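You operate a simulated robot arm through the tools that you are given. There is no shell and no other tool.

Carry out the task below with a simulated robot arm. There is one attempt and no reset: what you move stays moved.

## Task
Flush the blue spray pipe clear and clip it back.
Fine: use the flush socket; it goes back into its own socket; leave the other pipes and clips, and the brush door open.

The check looks at the end state, three seconds after you hand in, the way a careful person would. Anything else that was tipped, shoved, dropped, spilled or broken makes it a failure.

## Robot
A 6-joint arm with a two-finger gripper, fixed in place. Base frame: the origin is on the floor under the middle of its stand, x ahead of it, y to its left, z up. Readings come in m, degrees, newtons and seconds.
It reaches about 1.572 m from its shoulder. Its first joint turns from -166.0 to 166.0 degrees. Payload 2.45 kg.
Tool frame: the origin (TCP) lies between the finger pads and is the grasp point; the fingertips stand 0.02 m ahead of it; z points along the fingers, y is the line along which they close. The gripper opens to 0.14 m; its body begins 0.168 m behind the TCP.
Orientation is told as [roll, pitch, yaw] about the base's x, y, z axes, in that order, counted from this pose: with the fingers straight down and closing along the base's y, the tool's x points along the base's -x, its y along +y and its z along -z.

## Interface
- The arm moves only by the tool move_arm. Its argument "targets" is a list that holds one entry, the list of rows, each a list of 6 numbers: the shift along the tool's x, y, z in cm, then the turn, a rotation vector about the tool's x, y, z in rad. In form: [[[tx, ty, tz, ax, ay, az], ...]]. A call has 1 to 20 rows; each row is the pose to reach, as a shift and turn from the pose commanded when the call began, along the tool's axes at that moment. "grip" is the finger opening in cm, from 0 to 14, set as the call begins (left out, the last holds). Each row takes 0.2 s and may step no farther than 0.05 m and 8.6 degrees from the row before; otherwise, or with a gripper value out of range, the whole call is refused. A pose out of reach is approached as far as the arm can. The call stops where the force on the tool passes 60 N (or 10 N more than at its start, if that is more) or the arm is blocked; 0.2 s more then pass. The fingers move at their own pace (about 0.045 m/s each) and stop on an object; they squeeze with about 37 N. The grip force told is the motor's: it shows also when the fingers shut on nothing. Time passes only in rows, and 0.2 s behind the last, so rows that repeat a pose let the fingers close. The reply holds the time, the measured pose of the TCP, the force on the tool along the base axes, the opening and the grip force, in the units named above and with some noise, with the torque about the TCP (base axes, N m) and any sound that the robot's microphone picked up.
- Cameras (640 x 400 px; columns grow to the right, rows downward): "scene" is fixed at [0.0476, 0.6408, 1.5136]; the picture's right is [0.83, 0.55, 0.00], its down [0.53, -0.80, -0.27] and it looks along [-0.15, 0.23, -0.96] (base axes); focal length 214 px, centre (320, 200). "wrist" rides on the gripper at [0.078, 0.011, -0.209] in the tool frame; the picture's right is [-0.14, 0.99, 0.00], its down [-0.92, -0.13, -0.37] and it looks along [-0.36, -0.05, 0.93] (tool axes); focal length 280 px, centre (320, 200). There is no depth. A picture from a camera that has moved, and an enlarged one, comes with that camera's place and axes in the base frame and with its lens. The place of the scene camera against the robot may be out by one fixed shift of up to 0.018 m in any direction.
- grab_frame(camera): a new picture of that camera. The clock stands still meanwhile.
- inspect(camera, box): a new picture of the part [left, top, right, bottom] of that camera's present view, enlarged. The clock stands still meanwhile.
- job_done(): hands the job in; it is judged then, once.

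Places have to be worked out from the pictures, the camera data and where the tool is seen. Open the gripper and draw the arm clear of the work before you hand the job in, unless the task says otherwise.

The tools are called after "Request:" as name(argument=value, ...) on one line, values as JSON. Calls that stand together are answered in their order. move_arm: Moves the arm, as the interface text tells. Its arguments: {"type":"object","properties":{"targets":{"type":"array","items":{"type":"array","items":{"type":"array","items":{"type":"number"}}}},"grip":{"type":"number"}},"required":["targets"]} The other tools are called the same way: grab_frame (camera) takes a picture; inspect (camera, box) takes an enlarged picture of a part of a camera's view; job_done () hands the job in.

At the start:

```text
t: 0.0
position: [0.6811, 0.064, 1.1192]
tcp_rot: [-0.1, -0.2, 0.0]
ft_force: [1.2, -0.1, 0.5]
torque: [0.01, -0.06, 0.0]
gripper_width: 0.1401
finger_force: 0.0
```

scene: 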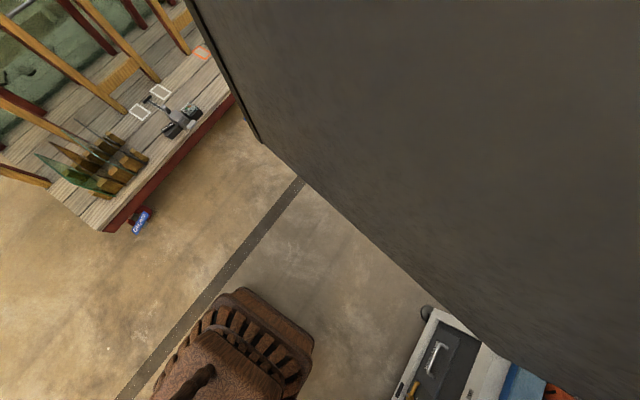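
wrist: 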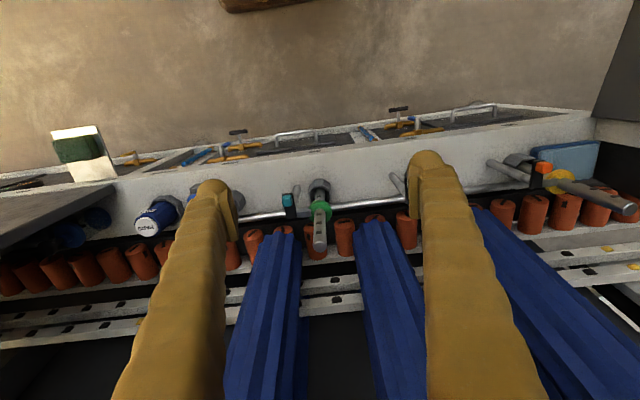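

The scene view is mostly blocked by a large dark panel; the wrist view shows a machine wall with pipes and rollers. I'll take enlarged looks before moving anything.

Request:
inspect(camera="wrist", box=[120, 80, 440, 280])

Request:
inspect(camera="wrist", box=[400, 80, 640, 230])

Request:
inspect(camera="scene", box=[380, 280, 640, 400])

Request:
inspect(camera="wrist", box=[0, 120, 240, 320])

```text
2.00 times, centred on (280, 180) of wrist
camera zoom: at [0.6037, 0.0751, 1.3284], right [0.14, 0.99, 0.0], down [0.92, -0.13, 0.37], along [0.37, -0.05, -0.93], focal length 561 px, centre (400, 240)
```

zoom: 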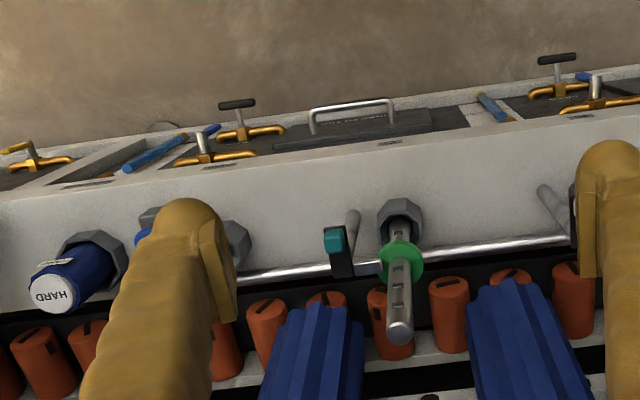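

```text
2.67 times, centred on (520, 155) of wrist
camera zoom: at [0.6037, 0.0751, 1.3284], right [0.14, 0.99, 0.0], down [0.92, -0.13, 0.37], along [0.37, -0.05, -0.93], focal length 748 px, centre (-213, 320)
```

zoom: 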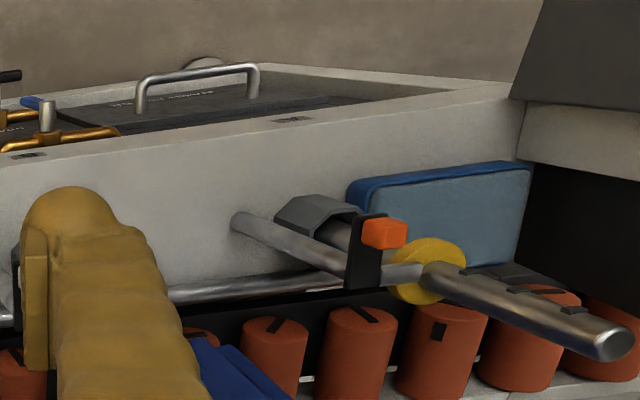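

```text
2.46 times, centred on (510, 340) of scene
camera zoom: at [0.0476, 0.6408, 1.5136], right [0.83, 0.55, 0.0], down [0.53, -0.8, -0.27], along [-0.15, 0.23, -0.96], focal length 528 px, centre (-148, -145)
```

zoom: 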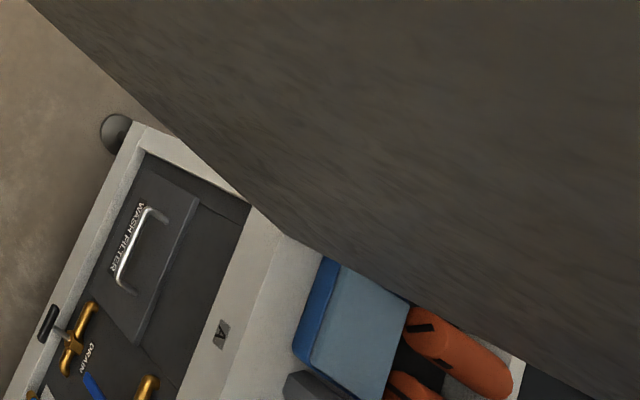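

```text
2.00 times, centred on (120, 220) of wrist
camera zoom: at [0.6037, 0.0751, 1.3284], right [0.14, 0.99, 0.0], down [0.92, -0.13, 0.37], along [0.37, -0.05, -0.93], focal length 561 px, centre (720, 160)
```

zoom: 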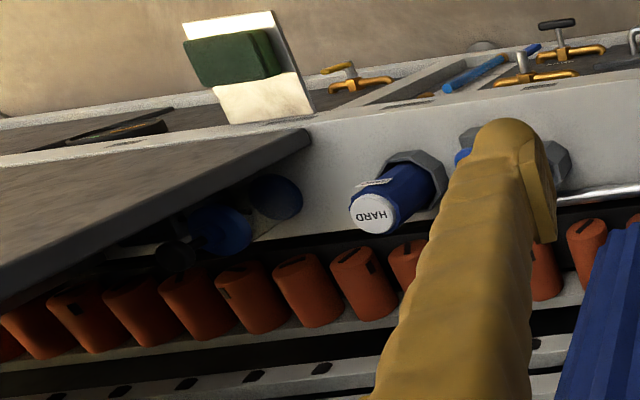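

The wrist camera looks down on a trough with pipes projecting away from the robot; green and yellow pipes are visible, and the blue one may be behind a finger. I'll rise 12 cm (tool −z) to get a second viewpoint for triangulation.

Request:
move_arm(targets=[[[0, 0, -4, 0, 0, 0], [0, 0, -8, 0, 0, 0], [0, 0, -12, 0, 0, 0], [0, 0, -12, 0, 0, 0]]])

Request:
grab_frame(camera="wrist")

```text
t: 1.0
position: [0.682, 0.0646, 1.2392]
tcp_rot: [0.1, 0.0, 0.0]
ft_force: [-0.1, 0.0, -0.2]
torque: [0.03, -0.02, -0.02]
gripper_width: 0.1398
finger_force: 0.0
```

```text
taken
camera wrist: at [0.6046, 0.0752, 1.448], right [0.14, 0.99, 0.0], down [0.92, -0.13, 0.37], along [0.37, -0.05, -0.93], focal length 280 px, centre (320, 200)
```

wrist: 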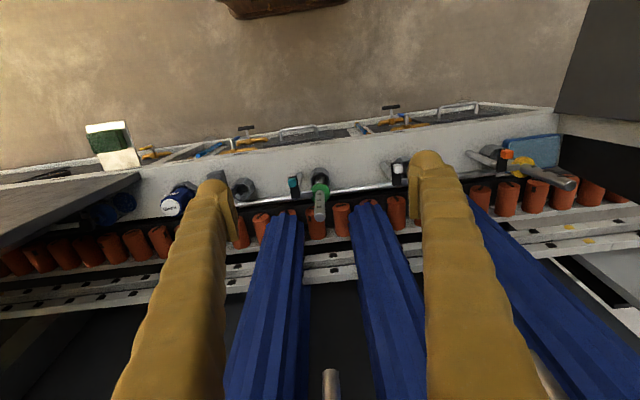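

From two views the green disc triangulates to about x 0.83, z 0.81. I'll zoom in on several parts of this new view to identify the pipes, sockets and clips.

Request:
inspect(camera="wrist", box=[140, 90, 300, 250])

Request:
inspect(camera="wrist", box=[260, 90, 420, 250])

Request:
inspect(camera="wrist", box=[440, 80, 640, 230])

Request:
inspect(camera="wrist", box=[260, 320, 400, 400])

Request:
inspect(camera="wrist", box=[0, 100, 200, 300])

Request:
inspect(camera="wrist", box=[480, 200, 640, 400])

```text
2.50 times, centred on (220, 170) of wrist
camera zoom: at [0.6046, 0.0752, 1.448], right [0.14, 0.99, 0.0], down [0.92, -0.13, 0.37], along [0.37, -0.05, -0.93], focal length 701 px, centre (570, 275)
```

zoom: 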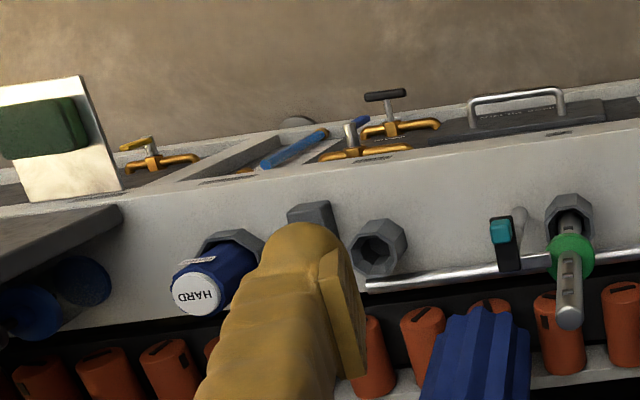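

```text
2.50 times, centred on (340, 170) of wrist
camera zoom: at [0.6046, 0.0752, 1.448], right [0.14, 0.99, 0.0], down [0.92, -0.13, 0.37], along [0.37, -0.05, -0.93], focal length 701 px, centre (270, 275)
```

zoom: 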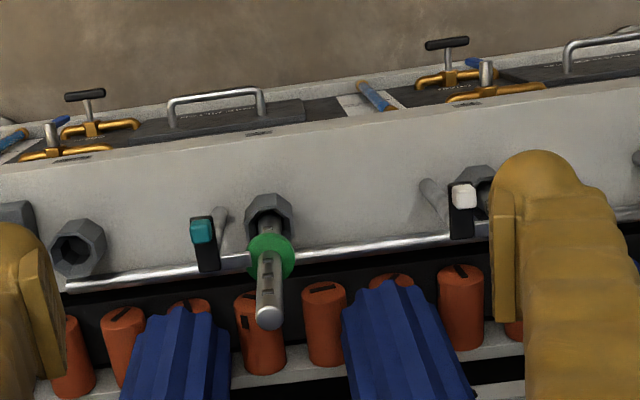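

```text
2.67 times, centred on (540, 155) of wrist
camera zoom: at [0.6046, 0.0752, 1.448], right [0.14, 0.99, 0.0], down [0.92, -0.13, 0.37], along [0.37, -0.05, -0.93], focal length 748 px, centre (-267, 320)
```

zoom: 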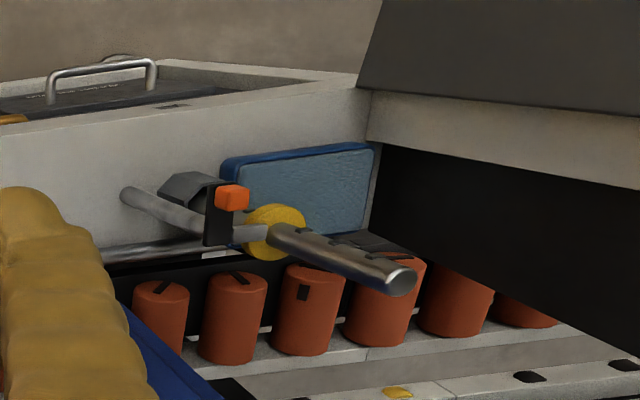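

```text
4.57 times, centred on (330, 360) of wrist
camera zoom: at [0.6046, 0.0752, 1.448], right [0.14, 0.99, 0.0], down [0.92, -0.13, 0.37], along [0.37, -0.05, -0.93], focal length 1282 px, centre (274, -531)
```

zoom: 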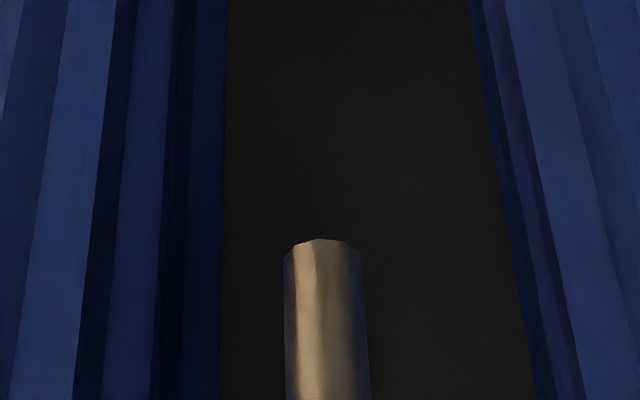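

```text
2.00 times, centred on (100, 200) of wrist
camera zoom: at [0.6046, 0.0752, 1.448], right [0.14, 0.99, 0.0], down [0.92, -0.13, 0.37], along [0.37, -0.05, -0.93], focal length 561 px, centre (760, 200)
```

zoom: 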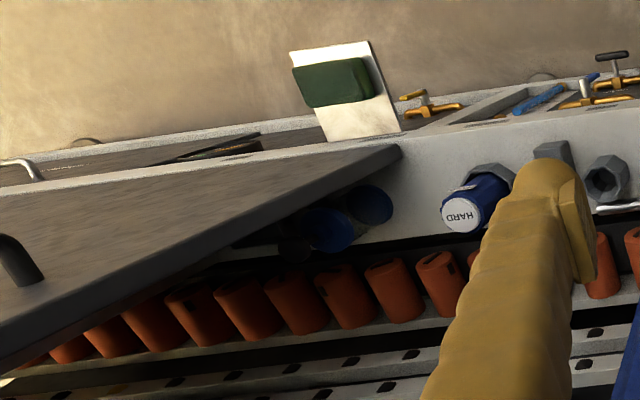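

```text
2.00 times, centred on (560, 300) of wrist
camera zoom: at [0.6046, 0.0752, 1.448], right [0.14, 0.99, 0.0], down [0.92, -0.13, 0.37], along [0.37, -0.05, -0.93], focal length 561 px, centre (-160, 0)
```

zoom: 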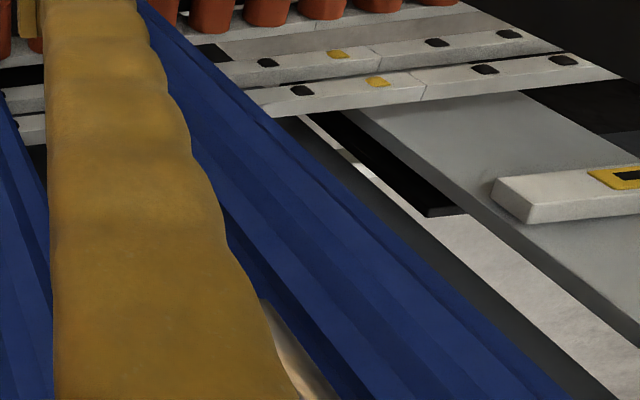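

The view shows, from left: a dark panel with blue discs under it, a "HARD" cap, an empty hex socket, a teal clip, the green pipe, a white clip, and the yellow pipe with an orange clip. Some of it is hidden by the fingers, so I'll slide −y 12 cm and look again.

Request:
move_arm(targets=[[[0, -4, 0, 0, 0, 0], [0, -8, 0, 0, 0, 0], [0, -12, 0, 0, 0, 0], [0, -12, 0, 0, 0, 0]]])

Request:
grab_frame(camera="wrist")

Request:
inspect(camera="wrist", box=[220, 80, 440, 240])

Request:
inspect(camera="wrist", box=[440, 80, 640, 230])

Request:
inspect(camera="wrist", box=[0, 80, 240, 240])

```text
t: 2.0
position: [0.68, -0.0572, 1.24]
tcp_rot: [0.1, 0.0, 0.0]
ft_force: [-0.5, 0.1, -0.4]
torque: [0.0, -0.02, -0.02]
gripper_width: 0.1401
finger_force: 0.1
```

```text
taken
camera wrist: at [0.6038, -0.0457, 1.4479], right [0.14, 0.99, 0.0], down [0.92, -0.13, 0.37], along [0.37, -0.05, -0.93], focal length 280 px, centre (320, 200)
```

wrist: 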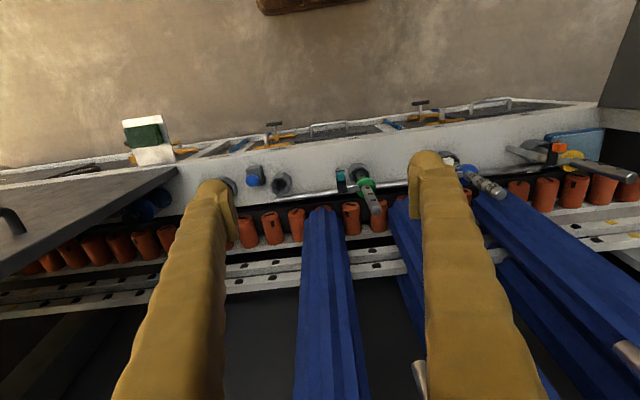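

```text
2.50 times, centred on (330, 160) of wrist
camera zoom: at [0.6038, -0.0457, 1.4479], right [0.14, 0.99, 0.0], down [0.92, -0.13, 0.37], along [0.37, -0.05, -0.93], focal length 701 px, centre (295, 300)
```

zoom: 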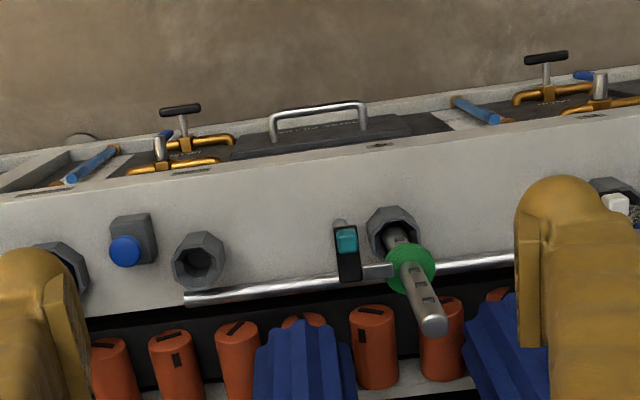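

```text
2.67 times, centred on (540, 155) of wrist
camera zoom: at [0.6038, -0.0457, 1.4479], right [0.14, 0.99, 0.0], down [0.92, -0.13, 0.37], along [0.37, -0.05, -0.93], focal length 748 px, centre (-267, 320)
```

zoom: 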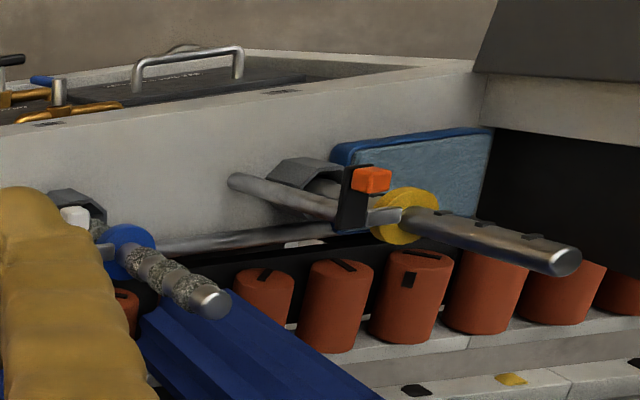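

```text
2.50 times, centred on (120, 160) of wrist
camera zoom: at [0.6038, -0.0457, 1.4479], right [0.14, 0.99, 0.0], down [0.92, -0.13, 0.37], along [0.37, -0.05, -0.93], focal length 701 px, centre (820, 300)
```

zoom: 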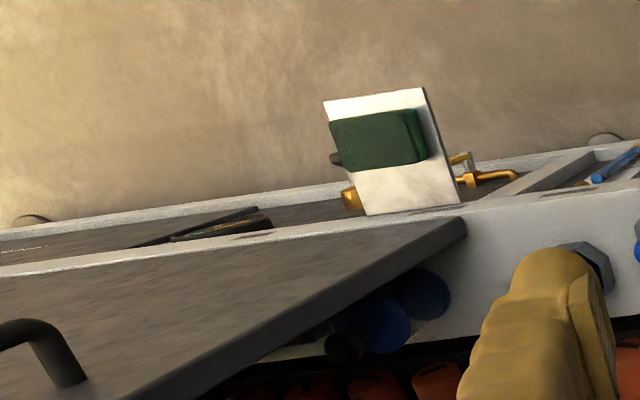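

The blue pipe is found: blue disc, crusted tube, white clip, at about y≈0.27, with the empty hex socket and a blue button around y≈−0.05 being the flush station. I'll slide over to y≈0.27 at the same height to see the pipe and its clip between the fingers.

Request:
move_arm(targets=[[[0, 4, 0, 0, 0, 0], [0, 8, 0, 0, 0, 0], [0, 12, 0, 0, 0, 0], [0, 16, 0, 0, 0, 0], [0, 20, 0, 0, 0, 0], [0, 24, 0, 0, 0, 0], [0, 28, 0, 0, 0, 0], [0, 32, 0, 0, 0, 0], [0, 32, 0, 0, 0, 0]]])

Request:
grab_frame(camera="wrist")

Request:
inspect(camera="wrist", box=[240, 120, 400, 220])

Request:
grab_frame(camera="scene")

```text
t: 4.0
position: [0.6789, 0.2633, 1.2382]
tcp_rot: [0.1, -0.1, 0.0]
ft_force: [-0.2, 0.4, 0.4]
torque: [-0.05, -0.04, -0.04]
gripper_width: 0.14
finger_force: 0.0
```

```text
taken
camera wrist: at [0.6016, 0.2743, 1.447], right [0.14, 0.99, 0.0], down [0.92, -0.13, 0.37], along [0.37, -0.05, -0.93], focal length 280 px, centre (320, 200)
```

wrist: 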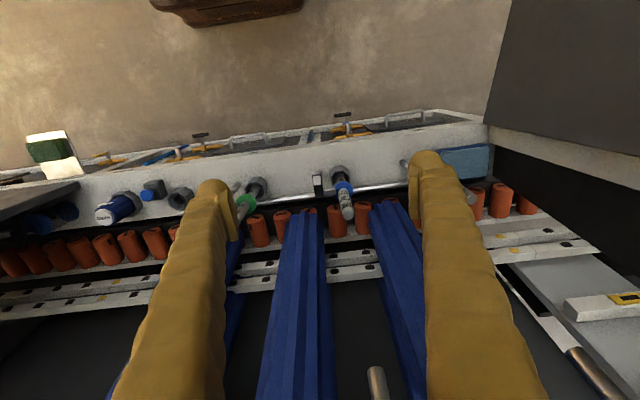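

```text
4.00 times, centred on (320, 170) of wrist
camera zoom: at [0.6016, 0.2743, 1.447], right [0.14, 0.99, 0.0], down [0.92, -0.13, 0.37], along [0.37, -0.05, -0.93], focal length 1122 px, centre (320, 320)
```

zoom: 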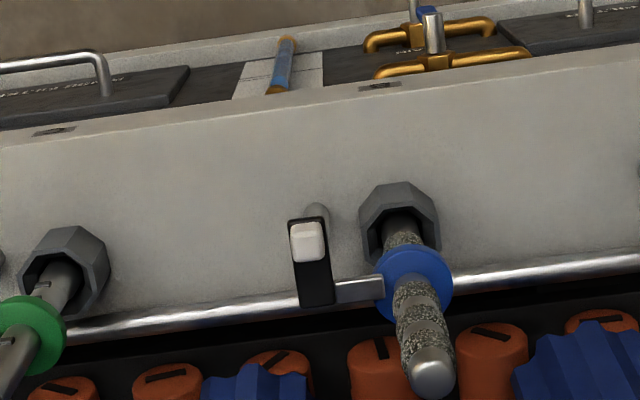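

```text
taken
```

scene: 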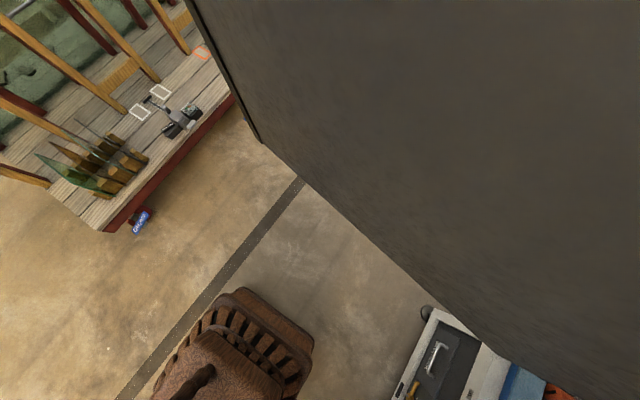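

The geometry now makes sense: the deck is horizontal (z≈0.57–0.6) and the pipes stand vertically. The blue pipe is at about (0.86, 0.30) with its tip at z≈0.89 and disc at z≈0.75; the flush socket is at about (0.857, −0.197, 0.64). I'll lower 22 cm, still well above the tips, to study the clip close up.

Request:
move_arm(targets=[[[0, 0, 4, 0, 0, 0], [0, 0, 8, 0, 0, 0], [0, 0, 12, 0, 0, 0], [0, 0, 16, 0, 0, 0], [0, 0, 20, 0, 0, 0], [0, 0, 22, 0, 0, 0], [0, 0, 22, 0, 0, 0]]])

Request:
grab_frame(camera="wrist")

Request:
inspect(camera="wrist", box=[240, 140, 420, 260])

```text
t: 5.6
position: [0.6839, 0.2645, 1.019]
tcp_rot: [0.0, -0.1, 0.1]
ft_force: [-1.2, 0.8, -0.1]
torque: [-0.01, 0.01, -0.02]
gripper_width: 0.1401
finger_force: 0.1
```

```text
taken
camera wrist: at [0.6053, 0.275, 1.2277], right [0.14, 0.99, 0.0], down [0.92, -0.13, 0.37], along [0.37, -0.05, -0.93], focal length 280 px, centre (320, 200)
```

wrist: 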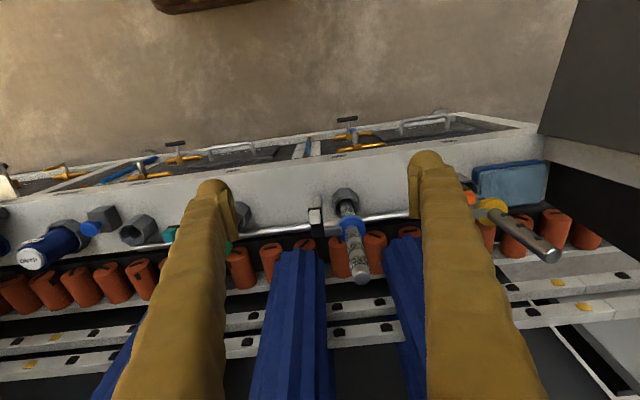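

```text
3.33 times, centred on (330, 200) of wrist
camera zoom: at [0.6053, 0.275, 1.2277], right [0.14, 0.99, 0.0], down [0.92, -0.13, 0.37], along [0.37, -0.05, -0.93], focal length 935 px, centre (287, 200)
```

zoom: 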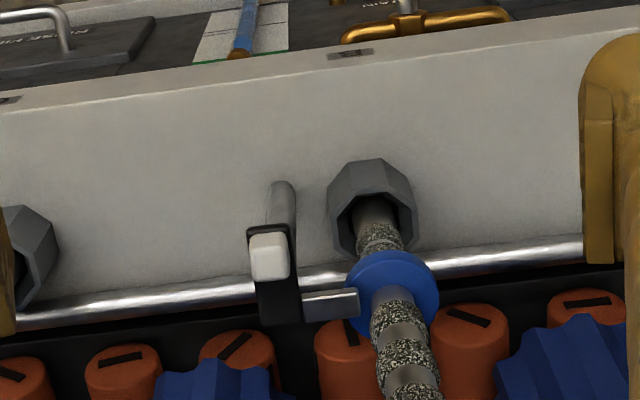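

Close up, the white clip's post stands beside the socket, and a metal tab on the blue disc runs to the black bracket. I need to see how the bracket holds the tab, so I'll tilt about 40° and look from the −y side, keeping clear of the green pipe.

Request:
move_arm(targets=[[[-0.73, -3.97, 1.43, -0.117, 0, 0], [-1.47, -7.95, 2.87, -0.233, 0, 0], [-2.2, -11.9, 4.3, -0.35, 0, 0], [-2.93, -15.9, 5.73, -0.467, 0, 0], [-3.67, -19.87, 7.17, -0.583, 0, 0], [-4.4, -23.85, 8.6, -0.7, 0, 0], [-4.4, -23.85, 8.6, -0.7, 0, 0]]])

Request:
grab_frame(camera="wrist")

Request:
inspect(camera="wrist", box=[260, 140, 440, 260])

```text
t: 7.2
position: [0.7246, 0.0254, 0.9338]
tcp_rot: [40.2, -0.1, 0.0]
ft_force: [-1.0, 0.1, 0.3]
torque: [0.0, 0.01, 0.03]
gripper_width: 0.1398
finger_force: 0.1
```

```text
taken
camera wrist: at [0.6471, -0.1015, 1.0998], right [0.14, 0.76, 0.64], down [0.92, -0.34, 0.2], along [0.37, 0.56, -0.74], focal length 280 px, centre (320, 200)
```

wrist: 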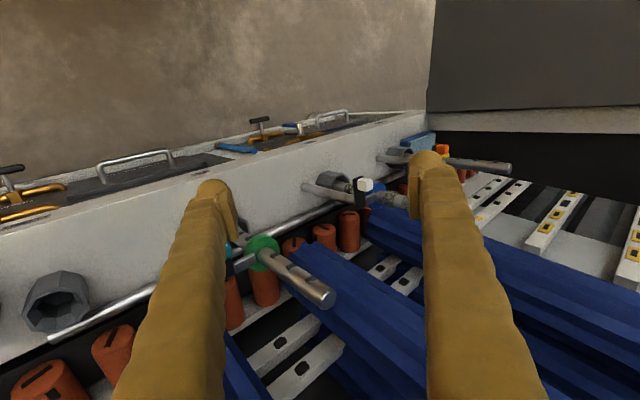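

```text
3.33 times, centred on (350, 200) of wrist
camera zoom: at [0.6471, -0.1015, 1.0998], right [0.14, 0.76, 0.64], down [0.92, -0.34, 0.2], along [0.37, 0.56, -0.74], focal length 935 px, centre (220, 200)
```

zoom: 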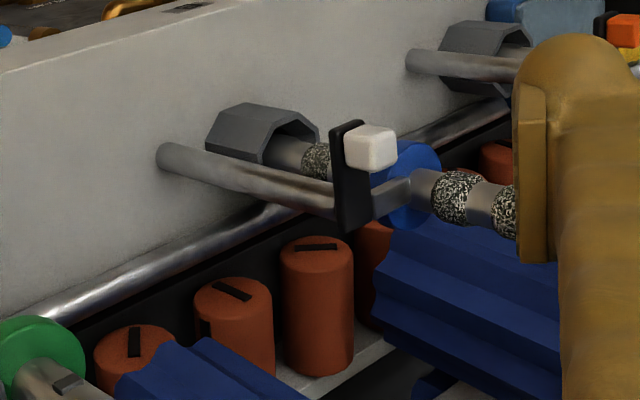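

From this side the bracket lies across the top of its post, with the white block on one half and the disc's tab meeting the other half. The enlarged view seems to render at full detail, so I'll zoom tightly on the blue, orange and teal clips to work out the mechanism.

Request:
inspect(camera="wrist", box=[336, 160, 400, 200])

Request:
inspect(camera="wrist", box=[340, 168, 388, 232])

Request:
inspect(camera="wrist", box=[370, 120, 530, 200])

Request:
inspect(camera="wrist", box=[200, 200, 360, 310])

```text
10.00 times, centred on (368, 180) of wrist
camera zoom: at [0.6471, -0.1015, 1.0998], right [0.14, 0.76, 0.64], down [0.92, -0.34, 0.2], along [0.37, 0.56, -0.74], focal length 2804 px, centre (-160, 400)
```

zoom: 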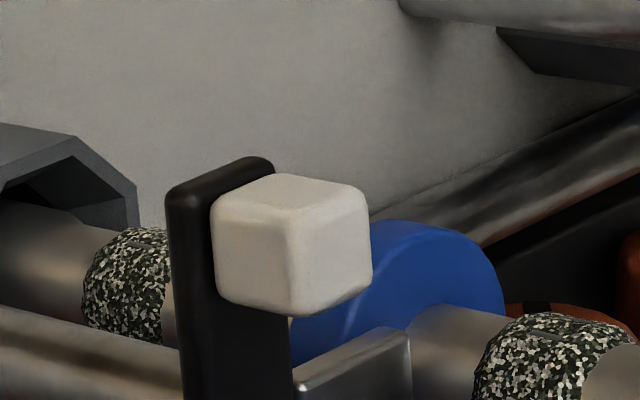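

```text
6.25 times, centred on (364, 200) of wrist
camera zoom: at [0.6471, -0.1015, 1.0998], right [0.14, 0.76, 0.64], down [0.92, -0.34, 0.2], along [0.37, 0.56, -0.74], focal length 1752 px, centre (45, 200)
```

zoom: 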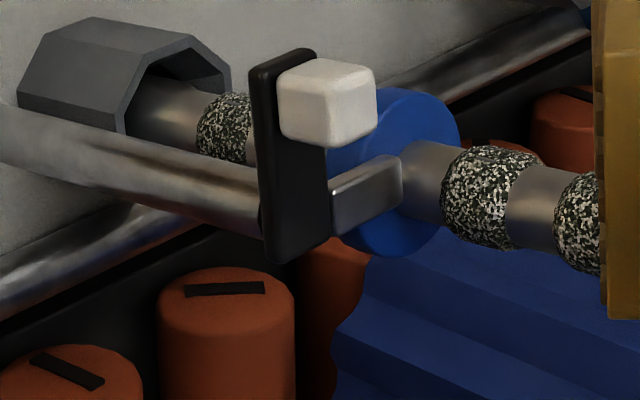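

```text
4.00 times, centred on (450, 160) of wrist
camera zoom: at [0.6471, -0.1015, 1.0998], right [0.14, 0.76, 0.64], down [0.92, -0.34, 0.2], along [0.37, 0.56, -0.74], focal length 1122 px, centre (-200, 360)
```

zoom: 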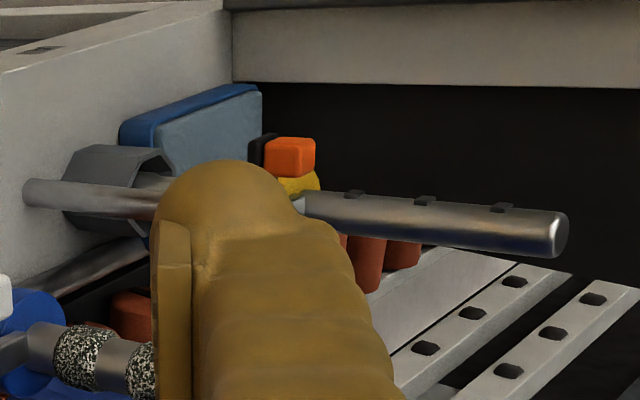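

```text
3.64 times, centred on (280, 255) of wrist
camera zoom: at [0.6471, -0.1015, 1.0998], right [0.14, 0.76, 0.64], down [0.92, -0.34, 0.2], along [0.37, 0.56, -0.74], focal length 1020 px, centre (466, 0)
```

zoom: 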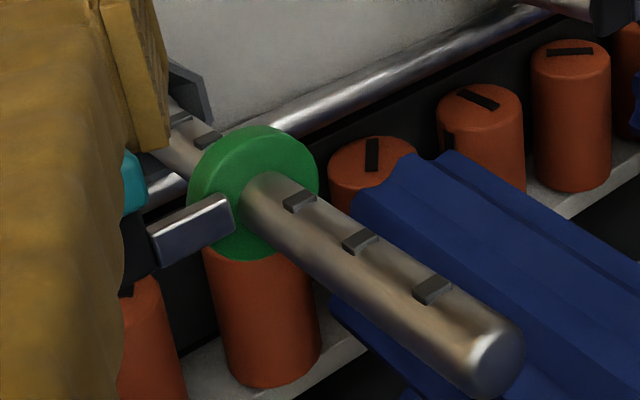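

The zoom shows a flat black plate, about 6 × 2.6 cm with a white cube on its −x end, centred on a post and overlapping the end of the pipe's tab from above. It looks like a turn-button clip. Next I'll straighten the tool and check the flush socket area.

Request:
move_arm(targets=[[[0, 0, 0, 0.14, 0, 0], [0, 0, 0, 0.28, 0, 0], [0, 0, 0, 0.42, 0, 0], [0, 0, 0, 0.56, 0, 0], [0, 0, 0, 0.7, 0, 0], [0, 0, 0, 0.7, 0, 0]]])

Request:
move_arm(targets=[[[0, -4, -2, 0, 0, 0], [0, -8, -4, 0, 0, 0], [0, -12, -6, 0, 0, 0], [0, -16, -8, 0, 0, 0], [0, -20, -8, 0, 0, 0], [0, -24, -8, 0, 0, 0], [0, -24, -8, 0, 0, 0]]])

Request:
grab_frame(camera="wrist")

Request:
inspect(camera="wrist", box=[240, 140, 420, 260])

```text
t: 8.6
position: [0.7262, 0.0266, 0.9341]
tcp_rot: [-0.1, -0.1, -0.1]
ft_force: [-0.3, -0.2, 0.1]
torque: [0.01, -0.03, 0.02]
gripper_width: 0.14
finger_force: 0.2
```

```text
t: 10.2
position: [0.725, -0.2129, 1.0158]
tcp_rot: [0.0, -0.1, 0.0]
ft_force: [1.0, 0.8, 0.7]
torque: [0.0, -0.01, -0.02]
gripper_width: 0.1402
finger_force: 0.0
```

```text
taken
camera wrist: at [0.6482, -0.2017, 1.2239], right [0.14, 0.99, 0.0], down [0.92, -0.13, 0.37], along [0.37, -0.05, -0.93], focal length 280 px, centre (320, 200)
```

wrist: 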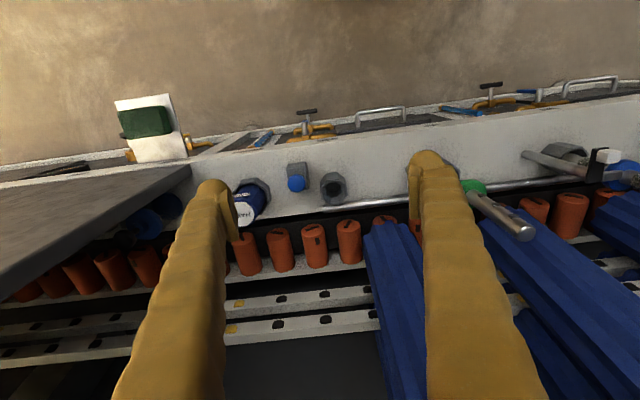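

```text
3.33 times, centred on (330, 200) of wrist
camera zoom: at [0.6482, -0.2017, 1.2239], right [0.14, 0.99, 0.0], down [0.92, -0.13, 0.37], along [0.37, -0.05, -0.93], focal length 935 px, centre (287, 200)
```

zoom: 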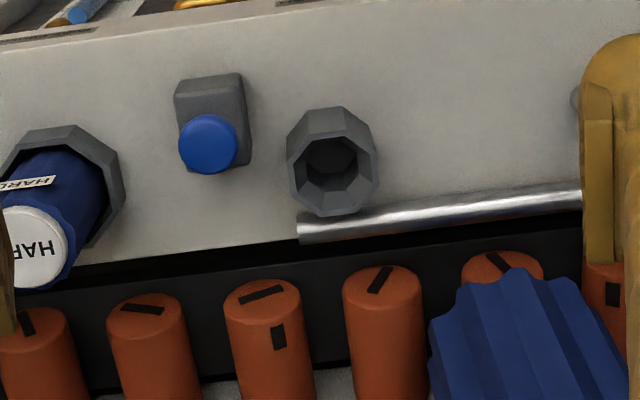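

The flush socket is an open hex with a blue mushroom button on a grey block beside it. I'll tilt the tool 30° back so the fingers point forward and down; this keeps the wrist away from the blue brush columns and gives an unobstructed view of the deck.

Request:
move_arm(targets=[[[0, 0, 0, 0, -0.131, 0], [0, 0, 0, 0, -0.262, 0], [0, 0, 0, 0, -0.393, 0], [0, 0, 0, 0, -0.5236, 0], [0, 0, 0, 0, -0.5236, 0]]])

Request:
grab_frame(camera="wrist")

Request:
inspect(camera="wrist", box=[240, 80, 400, 180])

```text
t: 11.4
position: [0.725, -0.2145, 1.0146]
tcp_rot: [0.0, -30.0, 0.1]
ft_force: [-0.1, 0.2, 0.0]
torque: [0.0, 0.0, 0.01]
gripper_width: 0.1399
finger_force: 0.0
```

```text
taken
camera wrist: at [0.5538, -0.2028, 1.1555], right [0.12, 0.99, 0.07], down [0.61, -0.13, 0.78], along [0.78, -0.05, -0.62], focal length 280 px, centre (320, 200)
```

wrist: 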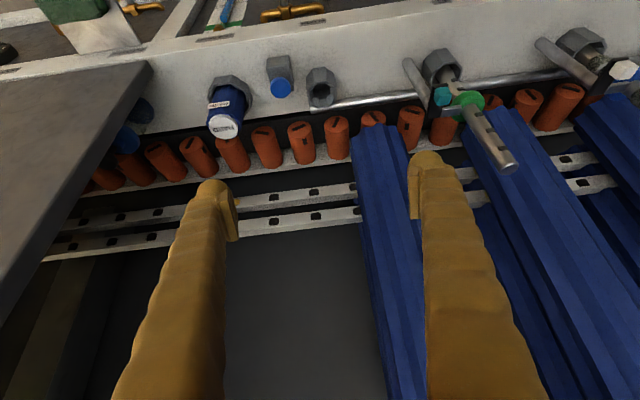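

```text
4.00 times, centred on (320, 130) of wrist
camera zoom: at [0.5538, -0.2028, 1.1555], right [0.12, 0.99, 0.07], down [0.61, -0.13, 0.78], along [0.78, -0.05, -0.62], focal length 1122 px, centre (320, 480)
```

zoom: 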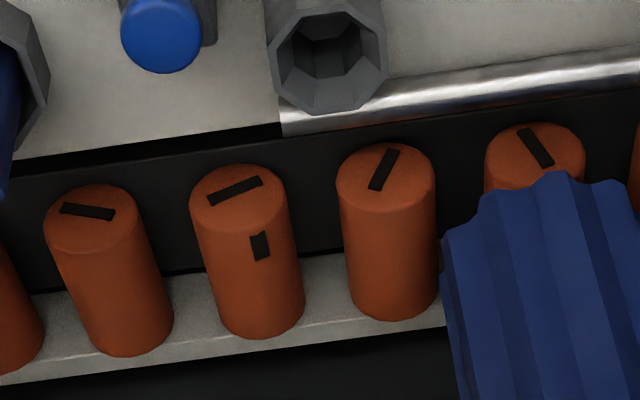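

The picture's "down" is world up here, which fits my coordinates. I'll zoom on the flush socket and button, and on the green and blue pipes' clips, to triangulate positions.

Request:
inspect(camera="wrist", box=[240, 40, 368, 120])

Request:
inspect(camera="wrist", box=[392, 40, 520, 120])

Request:
inspect(camera="wrist", box=[192, 50, 288, 150])

Request:
inspect(camera="wrist", box=[0, 0, 240, 200])

```text
5.00 times, centred on (304, 80) of wrist
camera zoom: at [0.5538, -0.2028, 1.1555], right [0.12, 0.99, 0.07], down [0.61, -0.13, 0.78], along [0.78, -0.05, -0.62], focal length 1402 px, centre (400, 800)
```

zoom: 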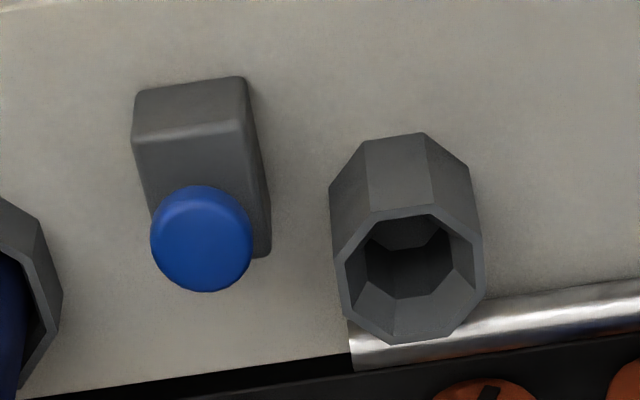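

```text
5.00 times, centred on (456, 80) of wrist
camera zoom: at [0.5538, -0.2028, 1.1555], right [0.12, 0.99, 0.07], down [0.61, -0.13, 0.78], along [0.78, -0.05, -0.62], focal length 1402 px, centre (-360, 800)
```

zoom: 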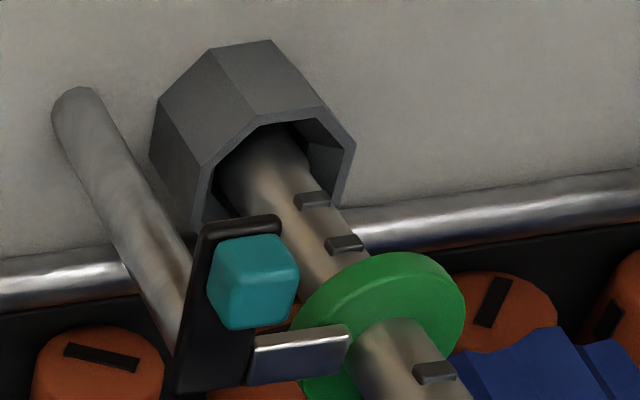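

```text
4.00 times, centred on (240, 100) of wrist
camera zoom: at [0.5538, -0.2028, 1.1555], right [0.12, 0.99, 0.07], down [0.61, -0.13, 0.78], along [0.78, -0.05, -0.62], focal length 1122 px, centre (640, 600)
```

zoom: 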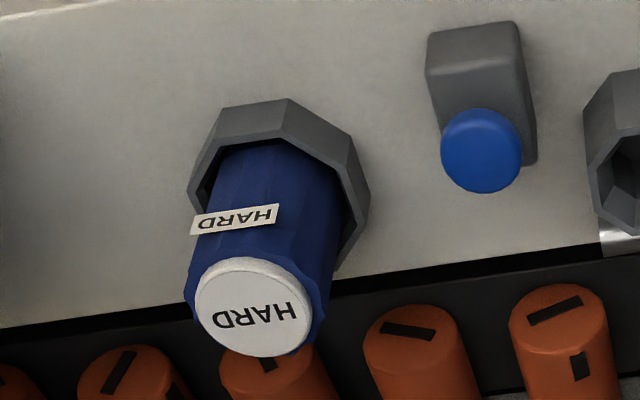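

```text
2.00 times, centred on (120, 100) of wrist
camera zoom: at [0.5538, -0.2028, 1.1555], right [0.12, 0.99, 0.07], down [0.61, -0.13, 0.78], along [0.78, -0.05, -0.62], focal length 561 px, centre (720, 400)
```

zoom: 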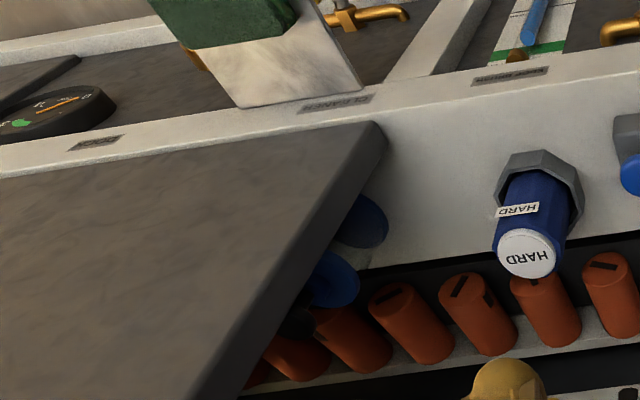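

The labels on the deck's front edge may name the stations, so I'll zoom in to read them and the area under the dark panel.

Request:
inspect(camera="wrist", box=[180, 20, 260, 60])

Request:
inspect(camera="wrist", box=[90, 30, 160, 65])

Request:
inspect(camera="wrist", box=[280, 5, 400, 45])

Request:
inspect(camera="wrist", box=[90, 80, 180, 180])

Request:
inspect(camera="wrist", box=[400, 0, 640, 130])

```text
8.00 times, centred on (220, 40) of wrist
camera zoom: at [0.5538, -0.2028, 1.1555], right [0.12, 0.99, 0.07], down [0.61, -0.13, 0.78], along [0.78, -0.05, -0.62], focal length 2243 px, centre (1120, 1480)
```

zoom: 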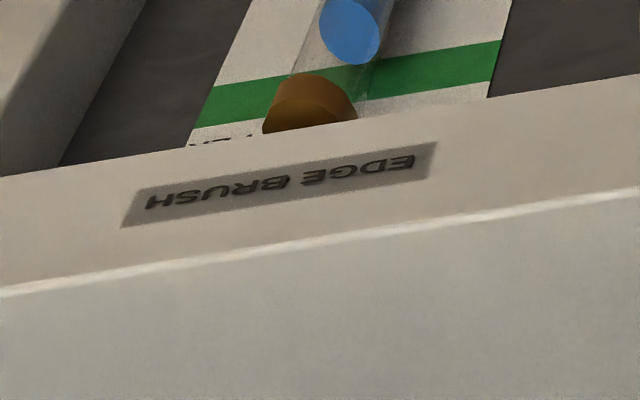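

```text
9.14 times, centred on (125, 48) of wrist
camera zoom: at [0.5538, -0.2028, 1.1555], right [0.12, 0.99, 0.07], down [0.61, -0.13, 0.78], along [0.78, -0.05, -0.62], focal length 2564 px, centre (2103, 1594)
```

zoom: 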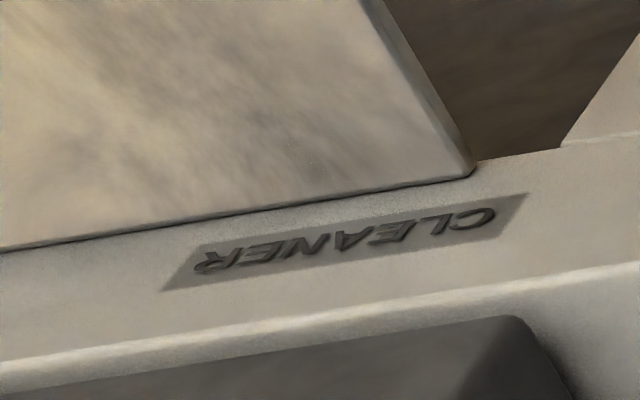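

```text
5.33 times, centred on (340, 25) of wrist
camera zoom: at [0.5538, -0.2028, 1.1555], right [0.12, 0.99, 0.07], down [0.61, -0.13, 0.78], along [0.78, -0.05, -0.62], focal length 1495 px, centre (213, 1133)
```

zoom: 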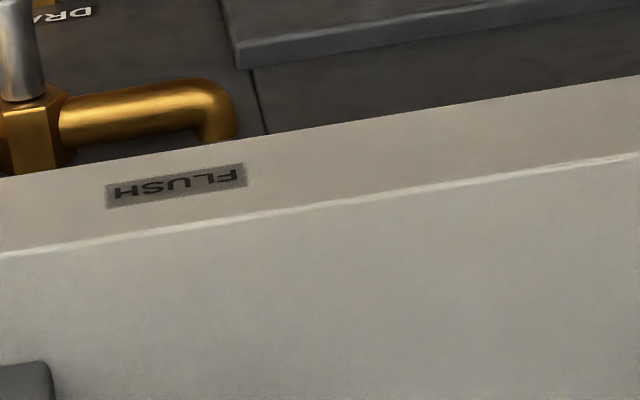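

```text
4.00 times, centred on (135, 130) of wrist
camera zoom: at [0.5538, -0.2028, 1.1555], right [0.12, 0.99, 0.07], down [0.61, -0.13, 0.78], along [0.78, -0.05, -0.62], focal length 1122 px, centre (1060, 480)
```

zoom: 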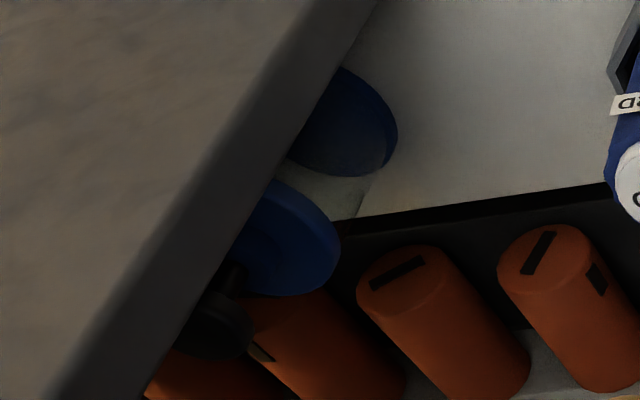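

```text
2.67 times, centred on (520, 65) of wrist
camera zoom: at [0.5538, -0.2028, 1.1555], right [0.12, 0.99, 0.07], down [0.61, -0.13, 0.78], along [0.78, -0.05, -0.62], focal length 748 px, centre (-213, 560)
```

zoom: 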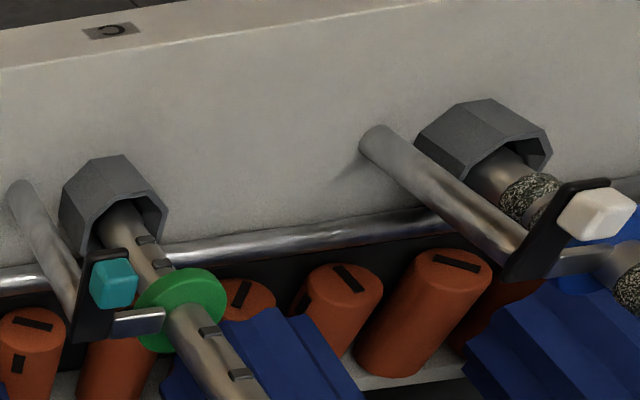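

The station is labelled FLUSH, and I place its socket rim at about (0.864, −0.201, 0.639) and the button top at about (0.826, −0.277, 0.66). I'll keep this tilt and travel +y to the blue pipe at the same safe height for accurate close views of its clip.

Request:
move_arm(targets=[[[0, 4.7, 0, 0, 0, 0], [0, 9.4, 0, 0, 0, 0], [0, 14.1, 0, 0, 0, 0], [0, 18.8, 0, 0, 0, 0], [0, 23.5, 0, 0, 0, 0], [0, 28.2, 0, 0, 0, 0], [0, 32.9, 0, 0, 0, 0], [0, 37.6, 0, 0, 0, 0], [0, 42.3, 0, 0, 0, 0], [0, 47, 0, 0, 0, 0], [0, 47, 0, 0, 0, 0]]])

Request:
grab_frame(camera="wrist")

Request:
inspect(camera="wrist", box=[272, 80, 400, 160])

Request:
inspect(camera="wrist", box=[300, 110, 364, 150])

```text
t: 13.8
position: [0.7253, 0.256, 1.012]
tcp_rot: [0.0, -30.1, 0.0]
ft_force: [0.3, -0.8, -0.6]
torque: [0.0, -0.03, 0.02]
gripper_width: 0.1399
finger_force: 0.1
```

```text
taken
camera wrist: at [0.5527, 0.2673, 1.1533], right [0.12, 0.99, 0.07], down [0.61, -0.13, 0.78], along [0.78, -0.05, -0.62], focal length 280 px, centre (320, 200)
```

wrist: 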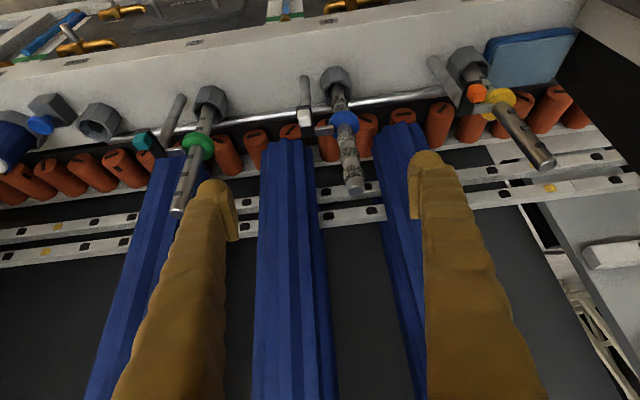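

```text
5.00 times, centred on (336, 120) of wrist
camera zoom: at [0.5527, 0.2673, 1.1533], right [0.12, 0.99, 0.07], down [0.61, -0.13, 0.78], along [0.78, -0.05, -0.62], focal length 1402 px, centre (240, 600)
```

zoom: 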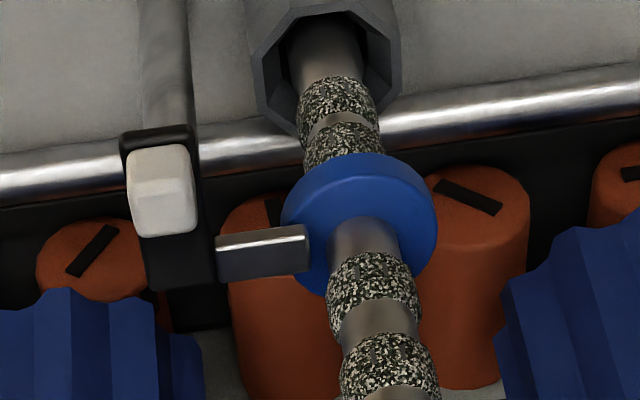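

```text
10.00 times, centred on (332, 130) of wrist
camera zoom: at [0.5527, 0.2673, 1.1533], right [0.12, 0.99, 0.07], down [0.61, -0.13, 0.78], along [0.78, -0.05, -0.62], focal length 2804 px, centre (200, 900)
```

zoom: 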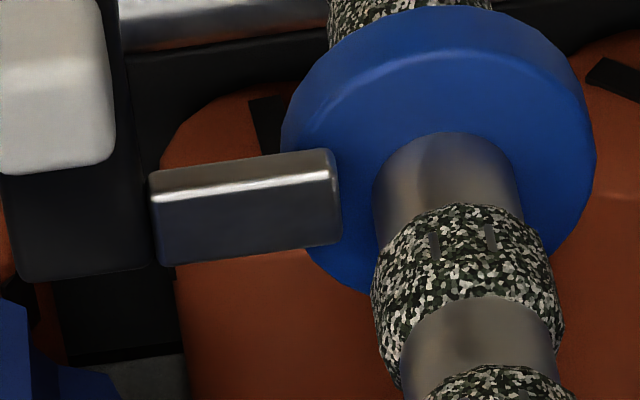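

Detail now shows the metal bar is a tongue belonging to the clip: an L-shaped lever pivoting on the post near (0.846, 0.239), with its tongue over the disc and the white knob at about (0.809, 0.239, top z≈0.793). I'll narrow the gripper to 5 cm and come to just above the knob to check alignment.

Request:
move_arm(targets=[[[0, 0, 0, 0, 0, 0], [0, 0, 0, 0, 0, 0], [0, 0, 0, 0, 0, 0], [0, 0, 0, 0, 0, 0], [0, 0, 0, 0, 0, 0], [0.18, -0.43, 4.0, 0, 0, 0], [0.36, -0.87, 8.0, 0, 0, 0], [0.54, -1.3, 12.0, 0, 0, 0], [0.72, -1.73, 16.0, 0, 0, 0], [0.72, -1.73, 16.0, 0, 0, 0]]], grip=5)

Request:
grab_frame(camera="wrist")

Request:
inspect(camera="wrist", box=[240, 100, 400, 220])

```text
t: 16.0
position: [0.7978, 0.2376, 0.8697]
tcp_rot: [0.1, -30.0, -0.1]
ft_force: [0.3, 0.5, 0.2]
torque: [-0.01, 0.01, -0.01]
gripper_width: 0.0496
finger_force: 0.1
```

```text
taken
camera wrist: at [0.6266, 0.249, 1.0117], right [0.12, 0.99, 0.07], down [0.61, -0.13, 0.78], along [0.78, -0.05, -0.62], focal length 280 px, centre (320, 200)
```

wrist: 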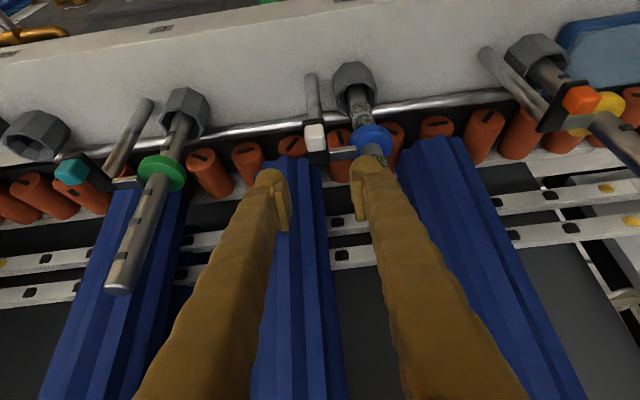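

```text
3.33 times, centred on (320, 160) of wrist
camera zoom: at [0.6266, 0.249, 1.0117], right [0.12, 0.99, 0.07], down [0.61, -0.13, 0.78], along [0.78, -0.05, -0.62], focal length 935 px, centre (320, 333)
```

zoom: 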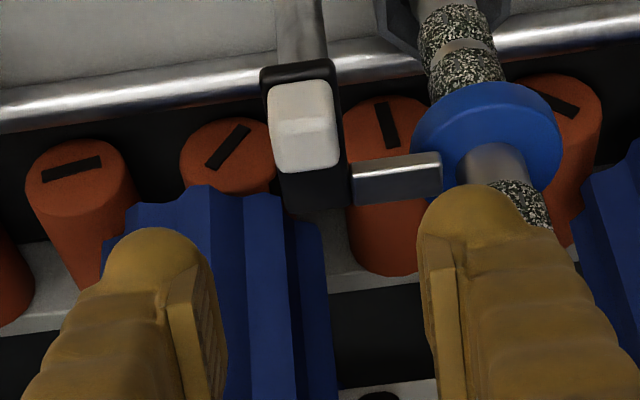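

The knob lies centred between the fingers' columns and triangulates to (0.813, 0.238) with its top at z≈0.788. I'll lower along to straddle it (TCP to about (0.803, 0.238, 0.806)), fingertips just above plate level.

Request:
move_arm(targets=[[[0.7, 0, 1.45, 0, 0, 0], [1.4, 0, 2.9, 0, 0, 0], [2.1, 0, 4.3, 0, 0, 0], [2.77, 0, 5.79, 0, 0, 0], [2.77, 0, 5.79, 0, 0, 0]]])

Request:
grab_frame(camera="wrist")

Request:
inspect(camera="wrist", box=[240, 120, 400, 220])

```text
t: 17.2
position: [0.8042, 0.238, 0.8075]
tcp_rot: [0.0, -30.1, 0.0]
ft_force: [0.7, -0.3, -0.2]
torque: [0.02, 0.02, 0.0]
gripper_width: 0.05
finger_force: 0.0
```

```text
taken
camera wrist: at [0.6323, 0.2496, 0.9488], right [0.12, 0.99, 0.07], down [0.61, -0.13, 0.78], along [0.78, -0.05, -0.62], focal length 280 px, centre (320, 200)
```

wrist: 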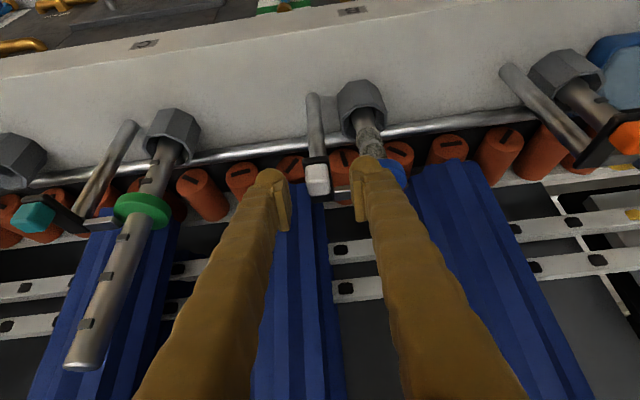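

```text
4.00 times, centred on (320, 170) of wrist
camera zoom: at [0.6323, 0.2496, 0.9488], right [0.12, 0.99, 0.07], down [0.61, -0.13, 0.78], along [0.78, -0.05, -0.62], focal length 1122 px, centre (320, 320)
```

zoom: 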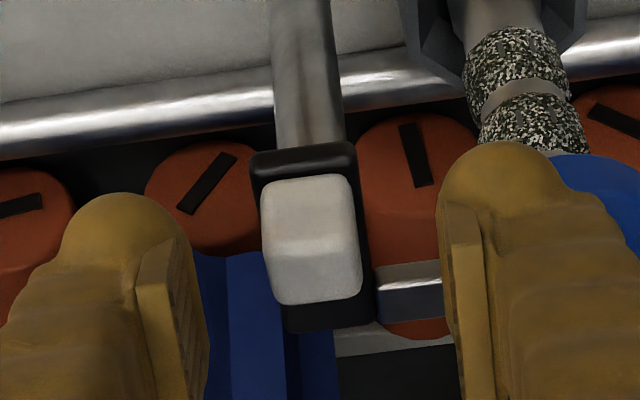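

The fingers straddle the knob but only overlap its top few millimetres, so I'll lower 1 cm more, then ease −y 1.7 cm to find out whether the lever turns that way, watching the force.

Request:
move_arm(targets=[[[0.25, 0, 0.43, 0, 0, 0], [0.5, 0, 0.87, 0, 0, 0], [0.5, -0.5, 0.87, 0, 0, 0], [0.5, -1.0, 0.87, 0, 0, 0], [0.5, -1.3, 0.87, 0, 0, 0], [0.5, -1.5, 0.87, 0, 0, 0], [0.5, -1.7, 0.87, 0, 0, 0]]])

Request:
inspect(camera="wrist", box=[240, 120, 400, 220])

```text
t: 18.8
position: [0.8047, 0.2217, 0.7975]
tcp_rot: [0.1, -30.0, 0.0]
ft_force: [-0.3, 1.8, -0.7]
torque: [0.01, -0.02, 0.06]
gripper_width: 0.0513
finger_force: 0.9
```

```text
4.00 times, centred on (320, 170) of wrist
camera zoom: at [0.6328, 0.2326, 0.9393], right [0.12, 0.99, 0.07], down [0.61, -0.13, 0.78], along [0.78, -0.05, -0.62], focal length 1122 px, centre (320, 320)
```

zoom: 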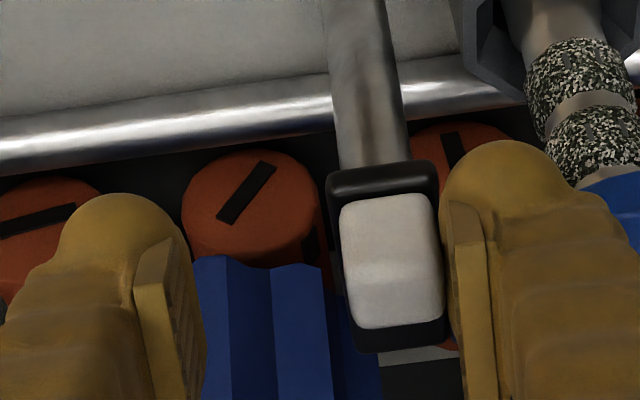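

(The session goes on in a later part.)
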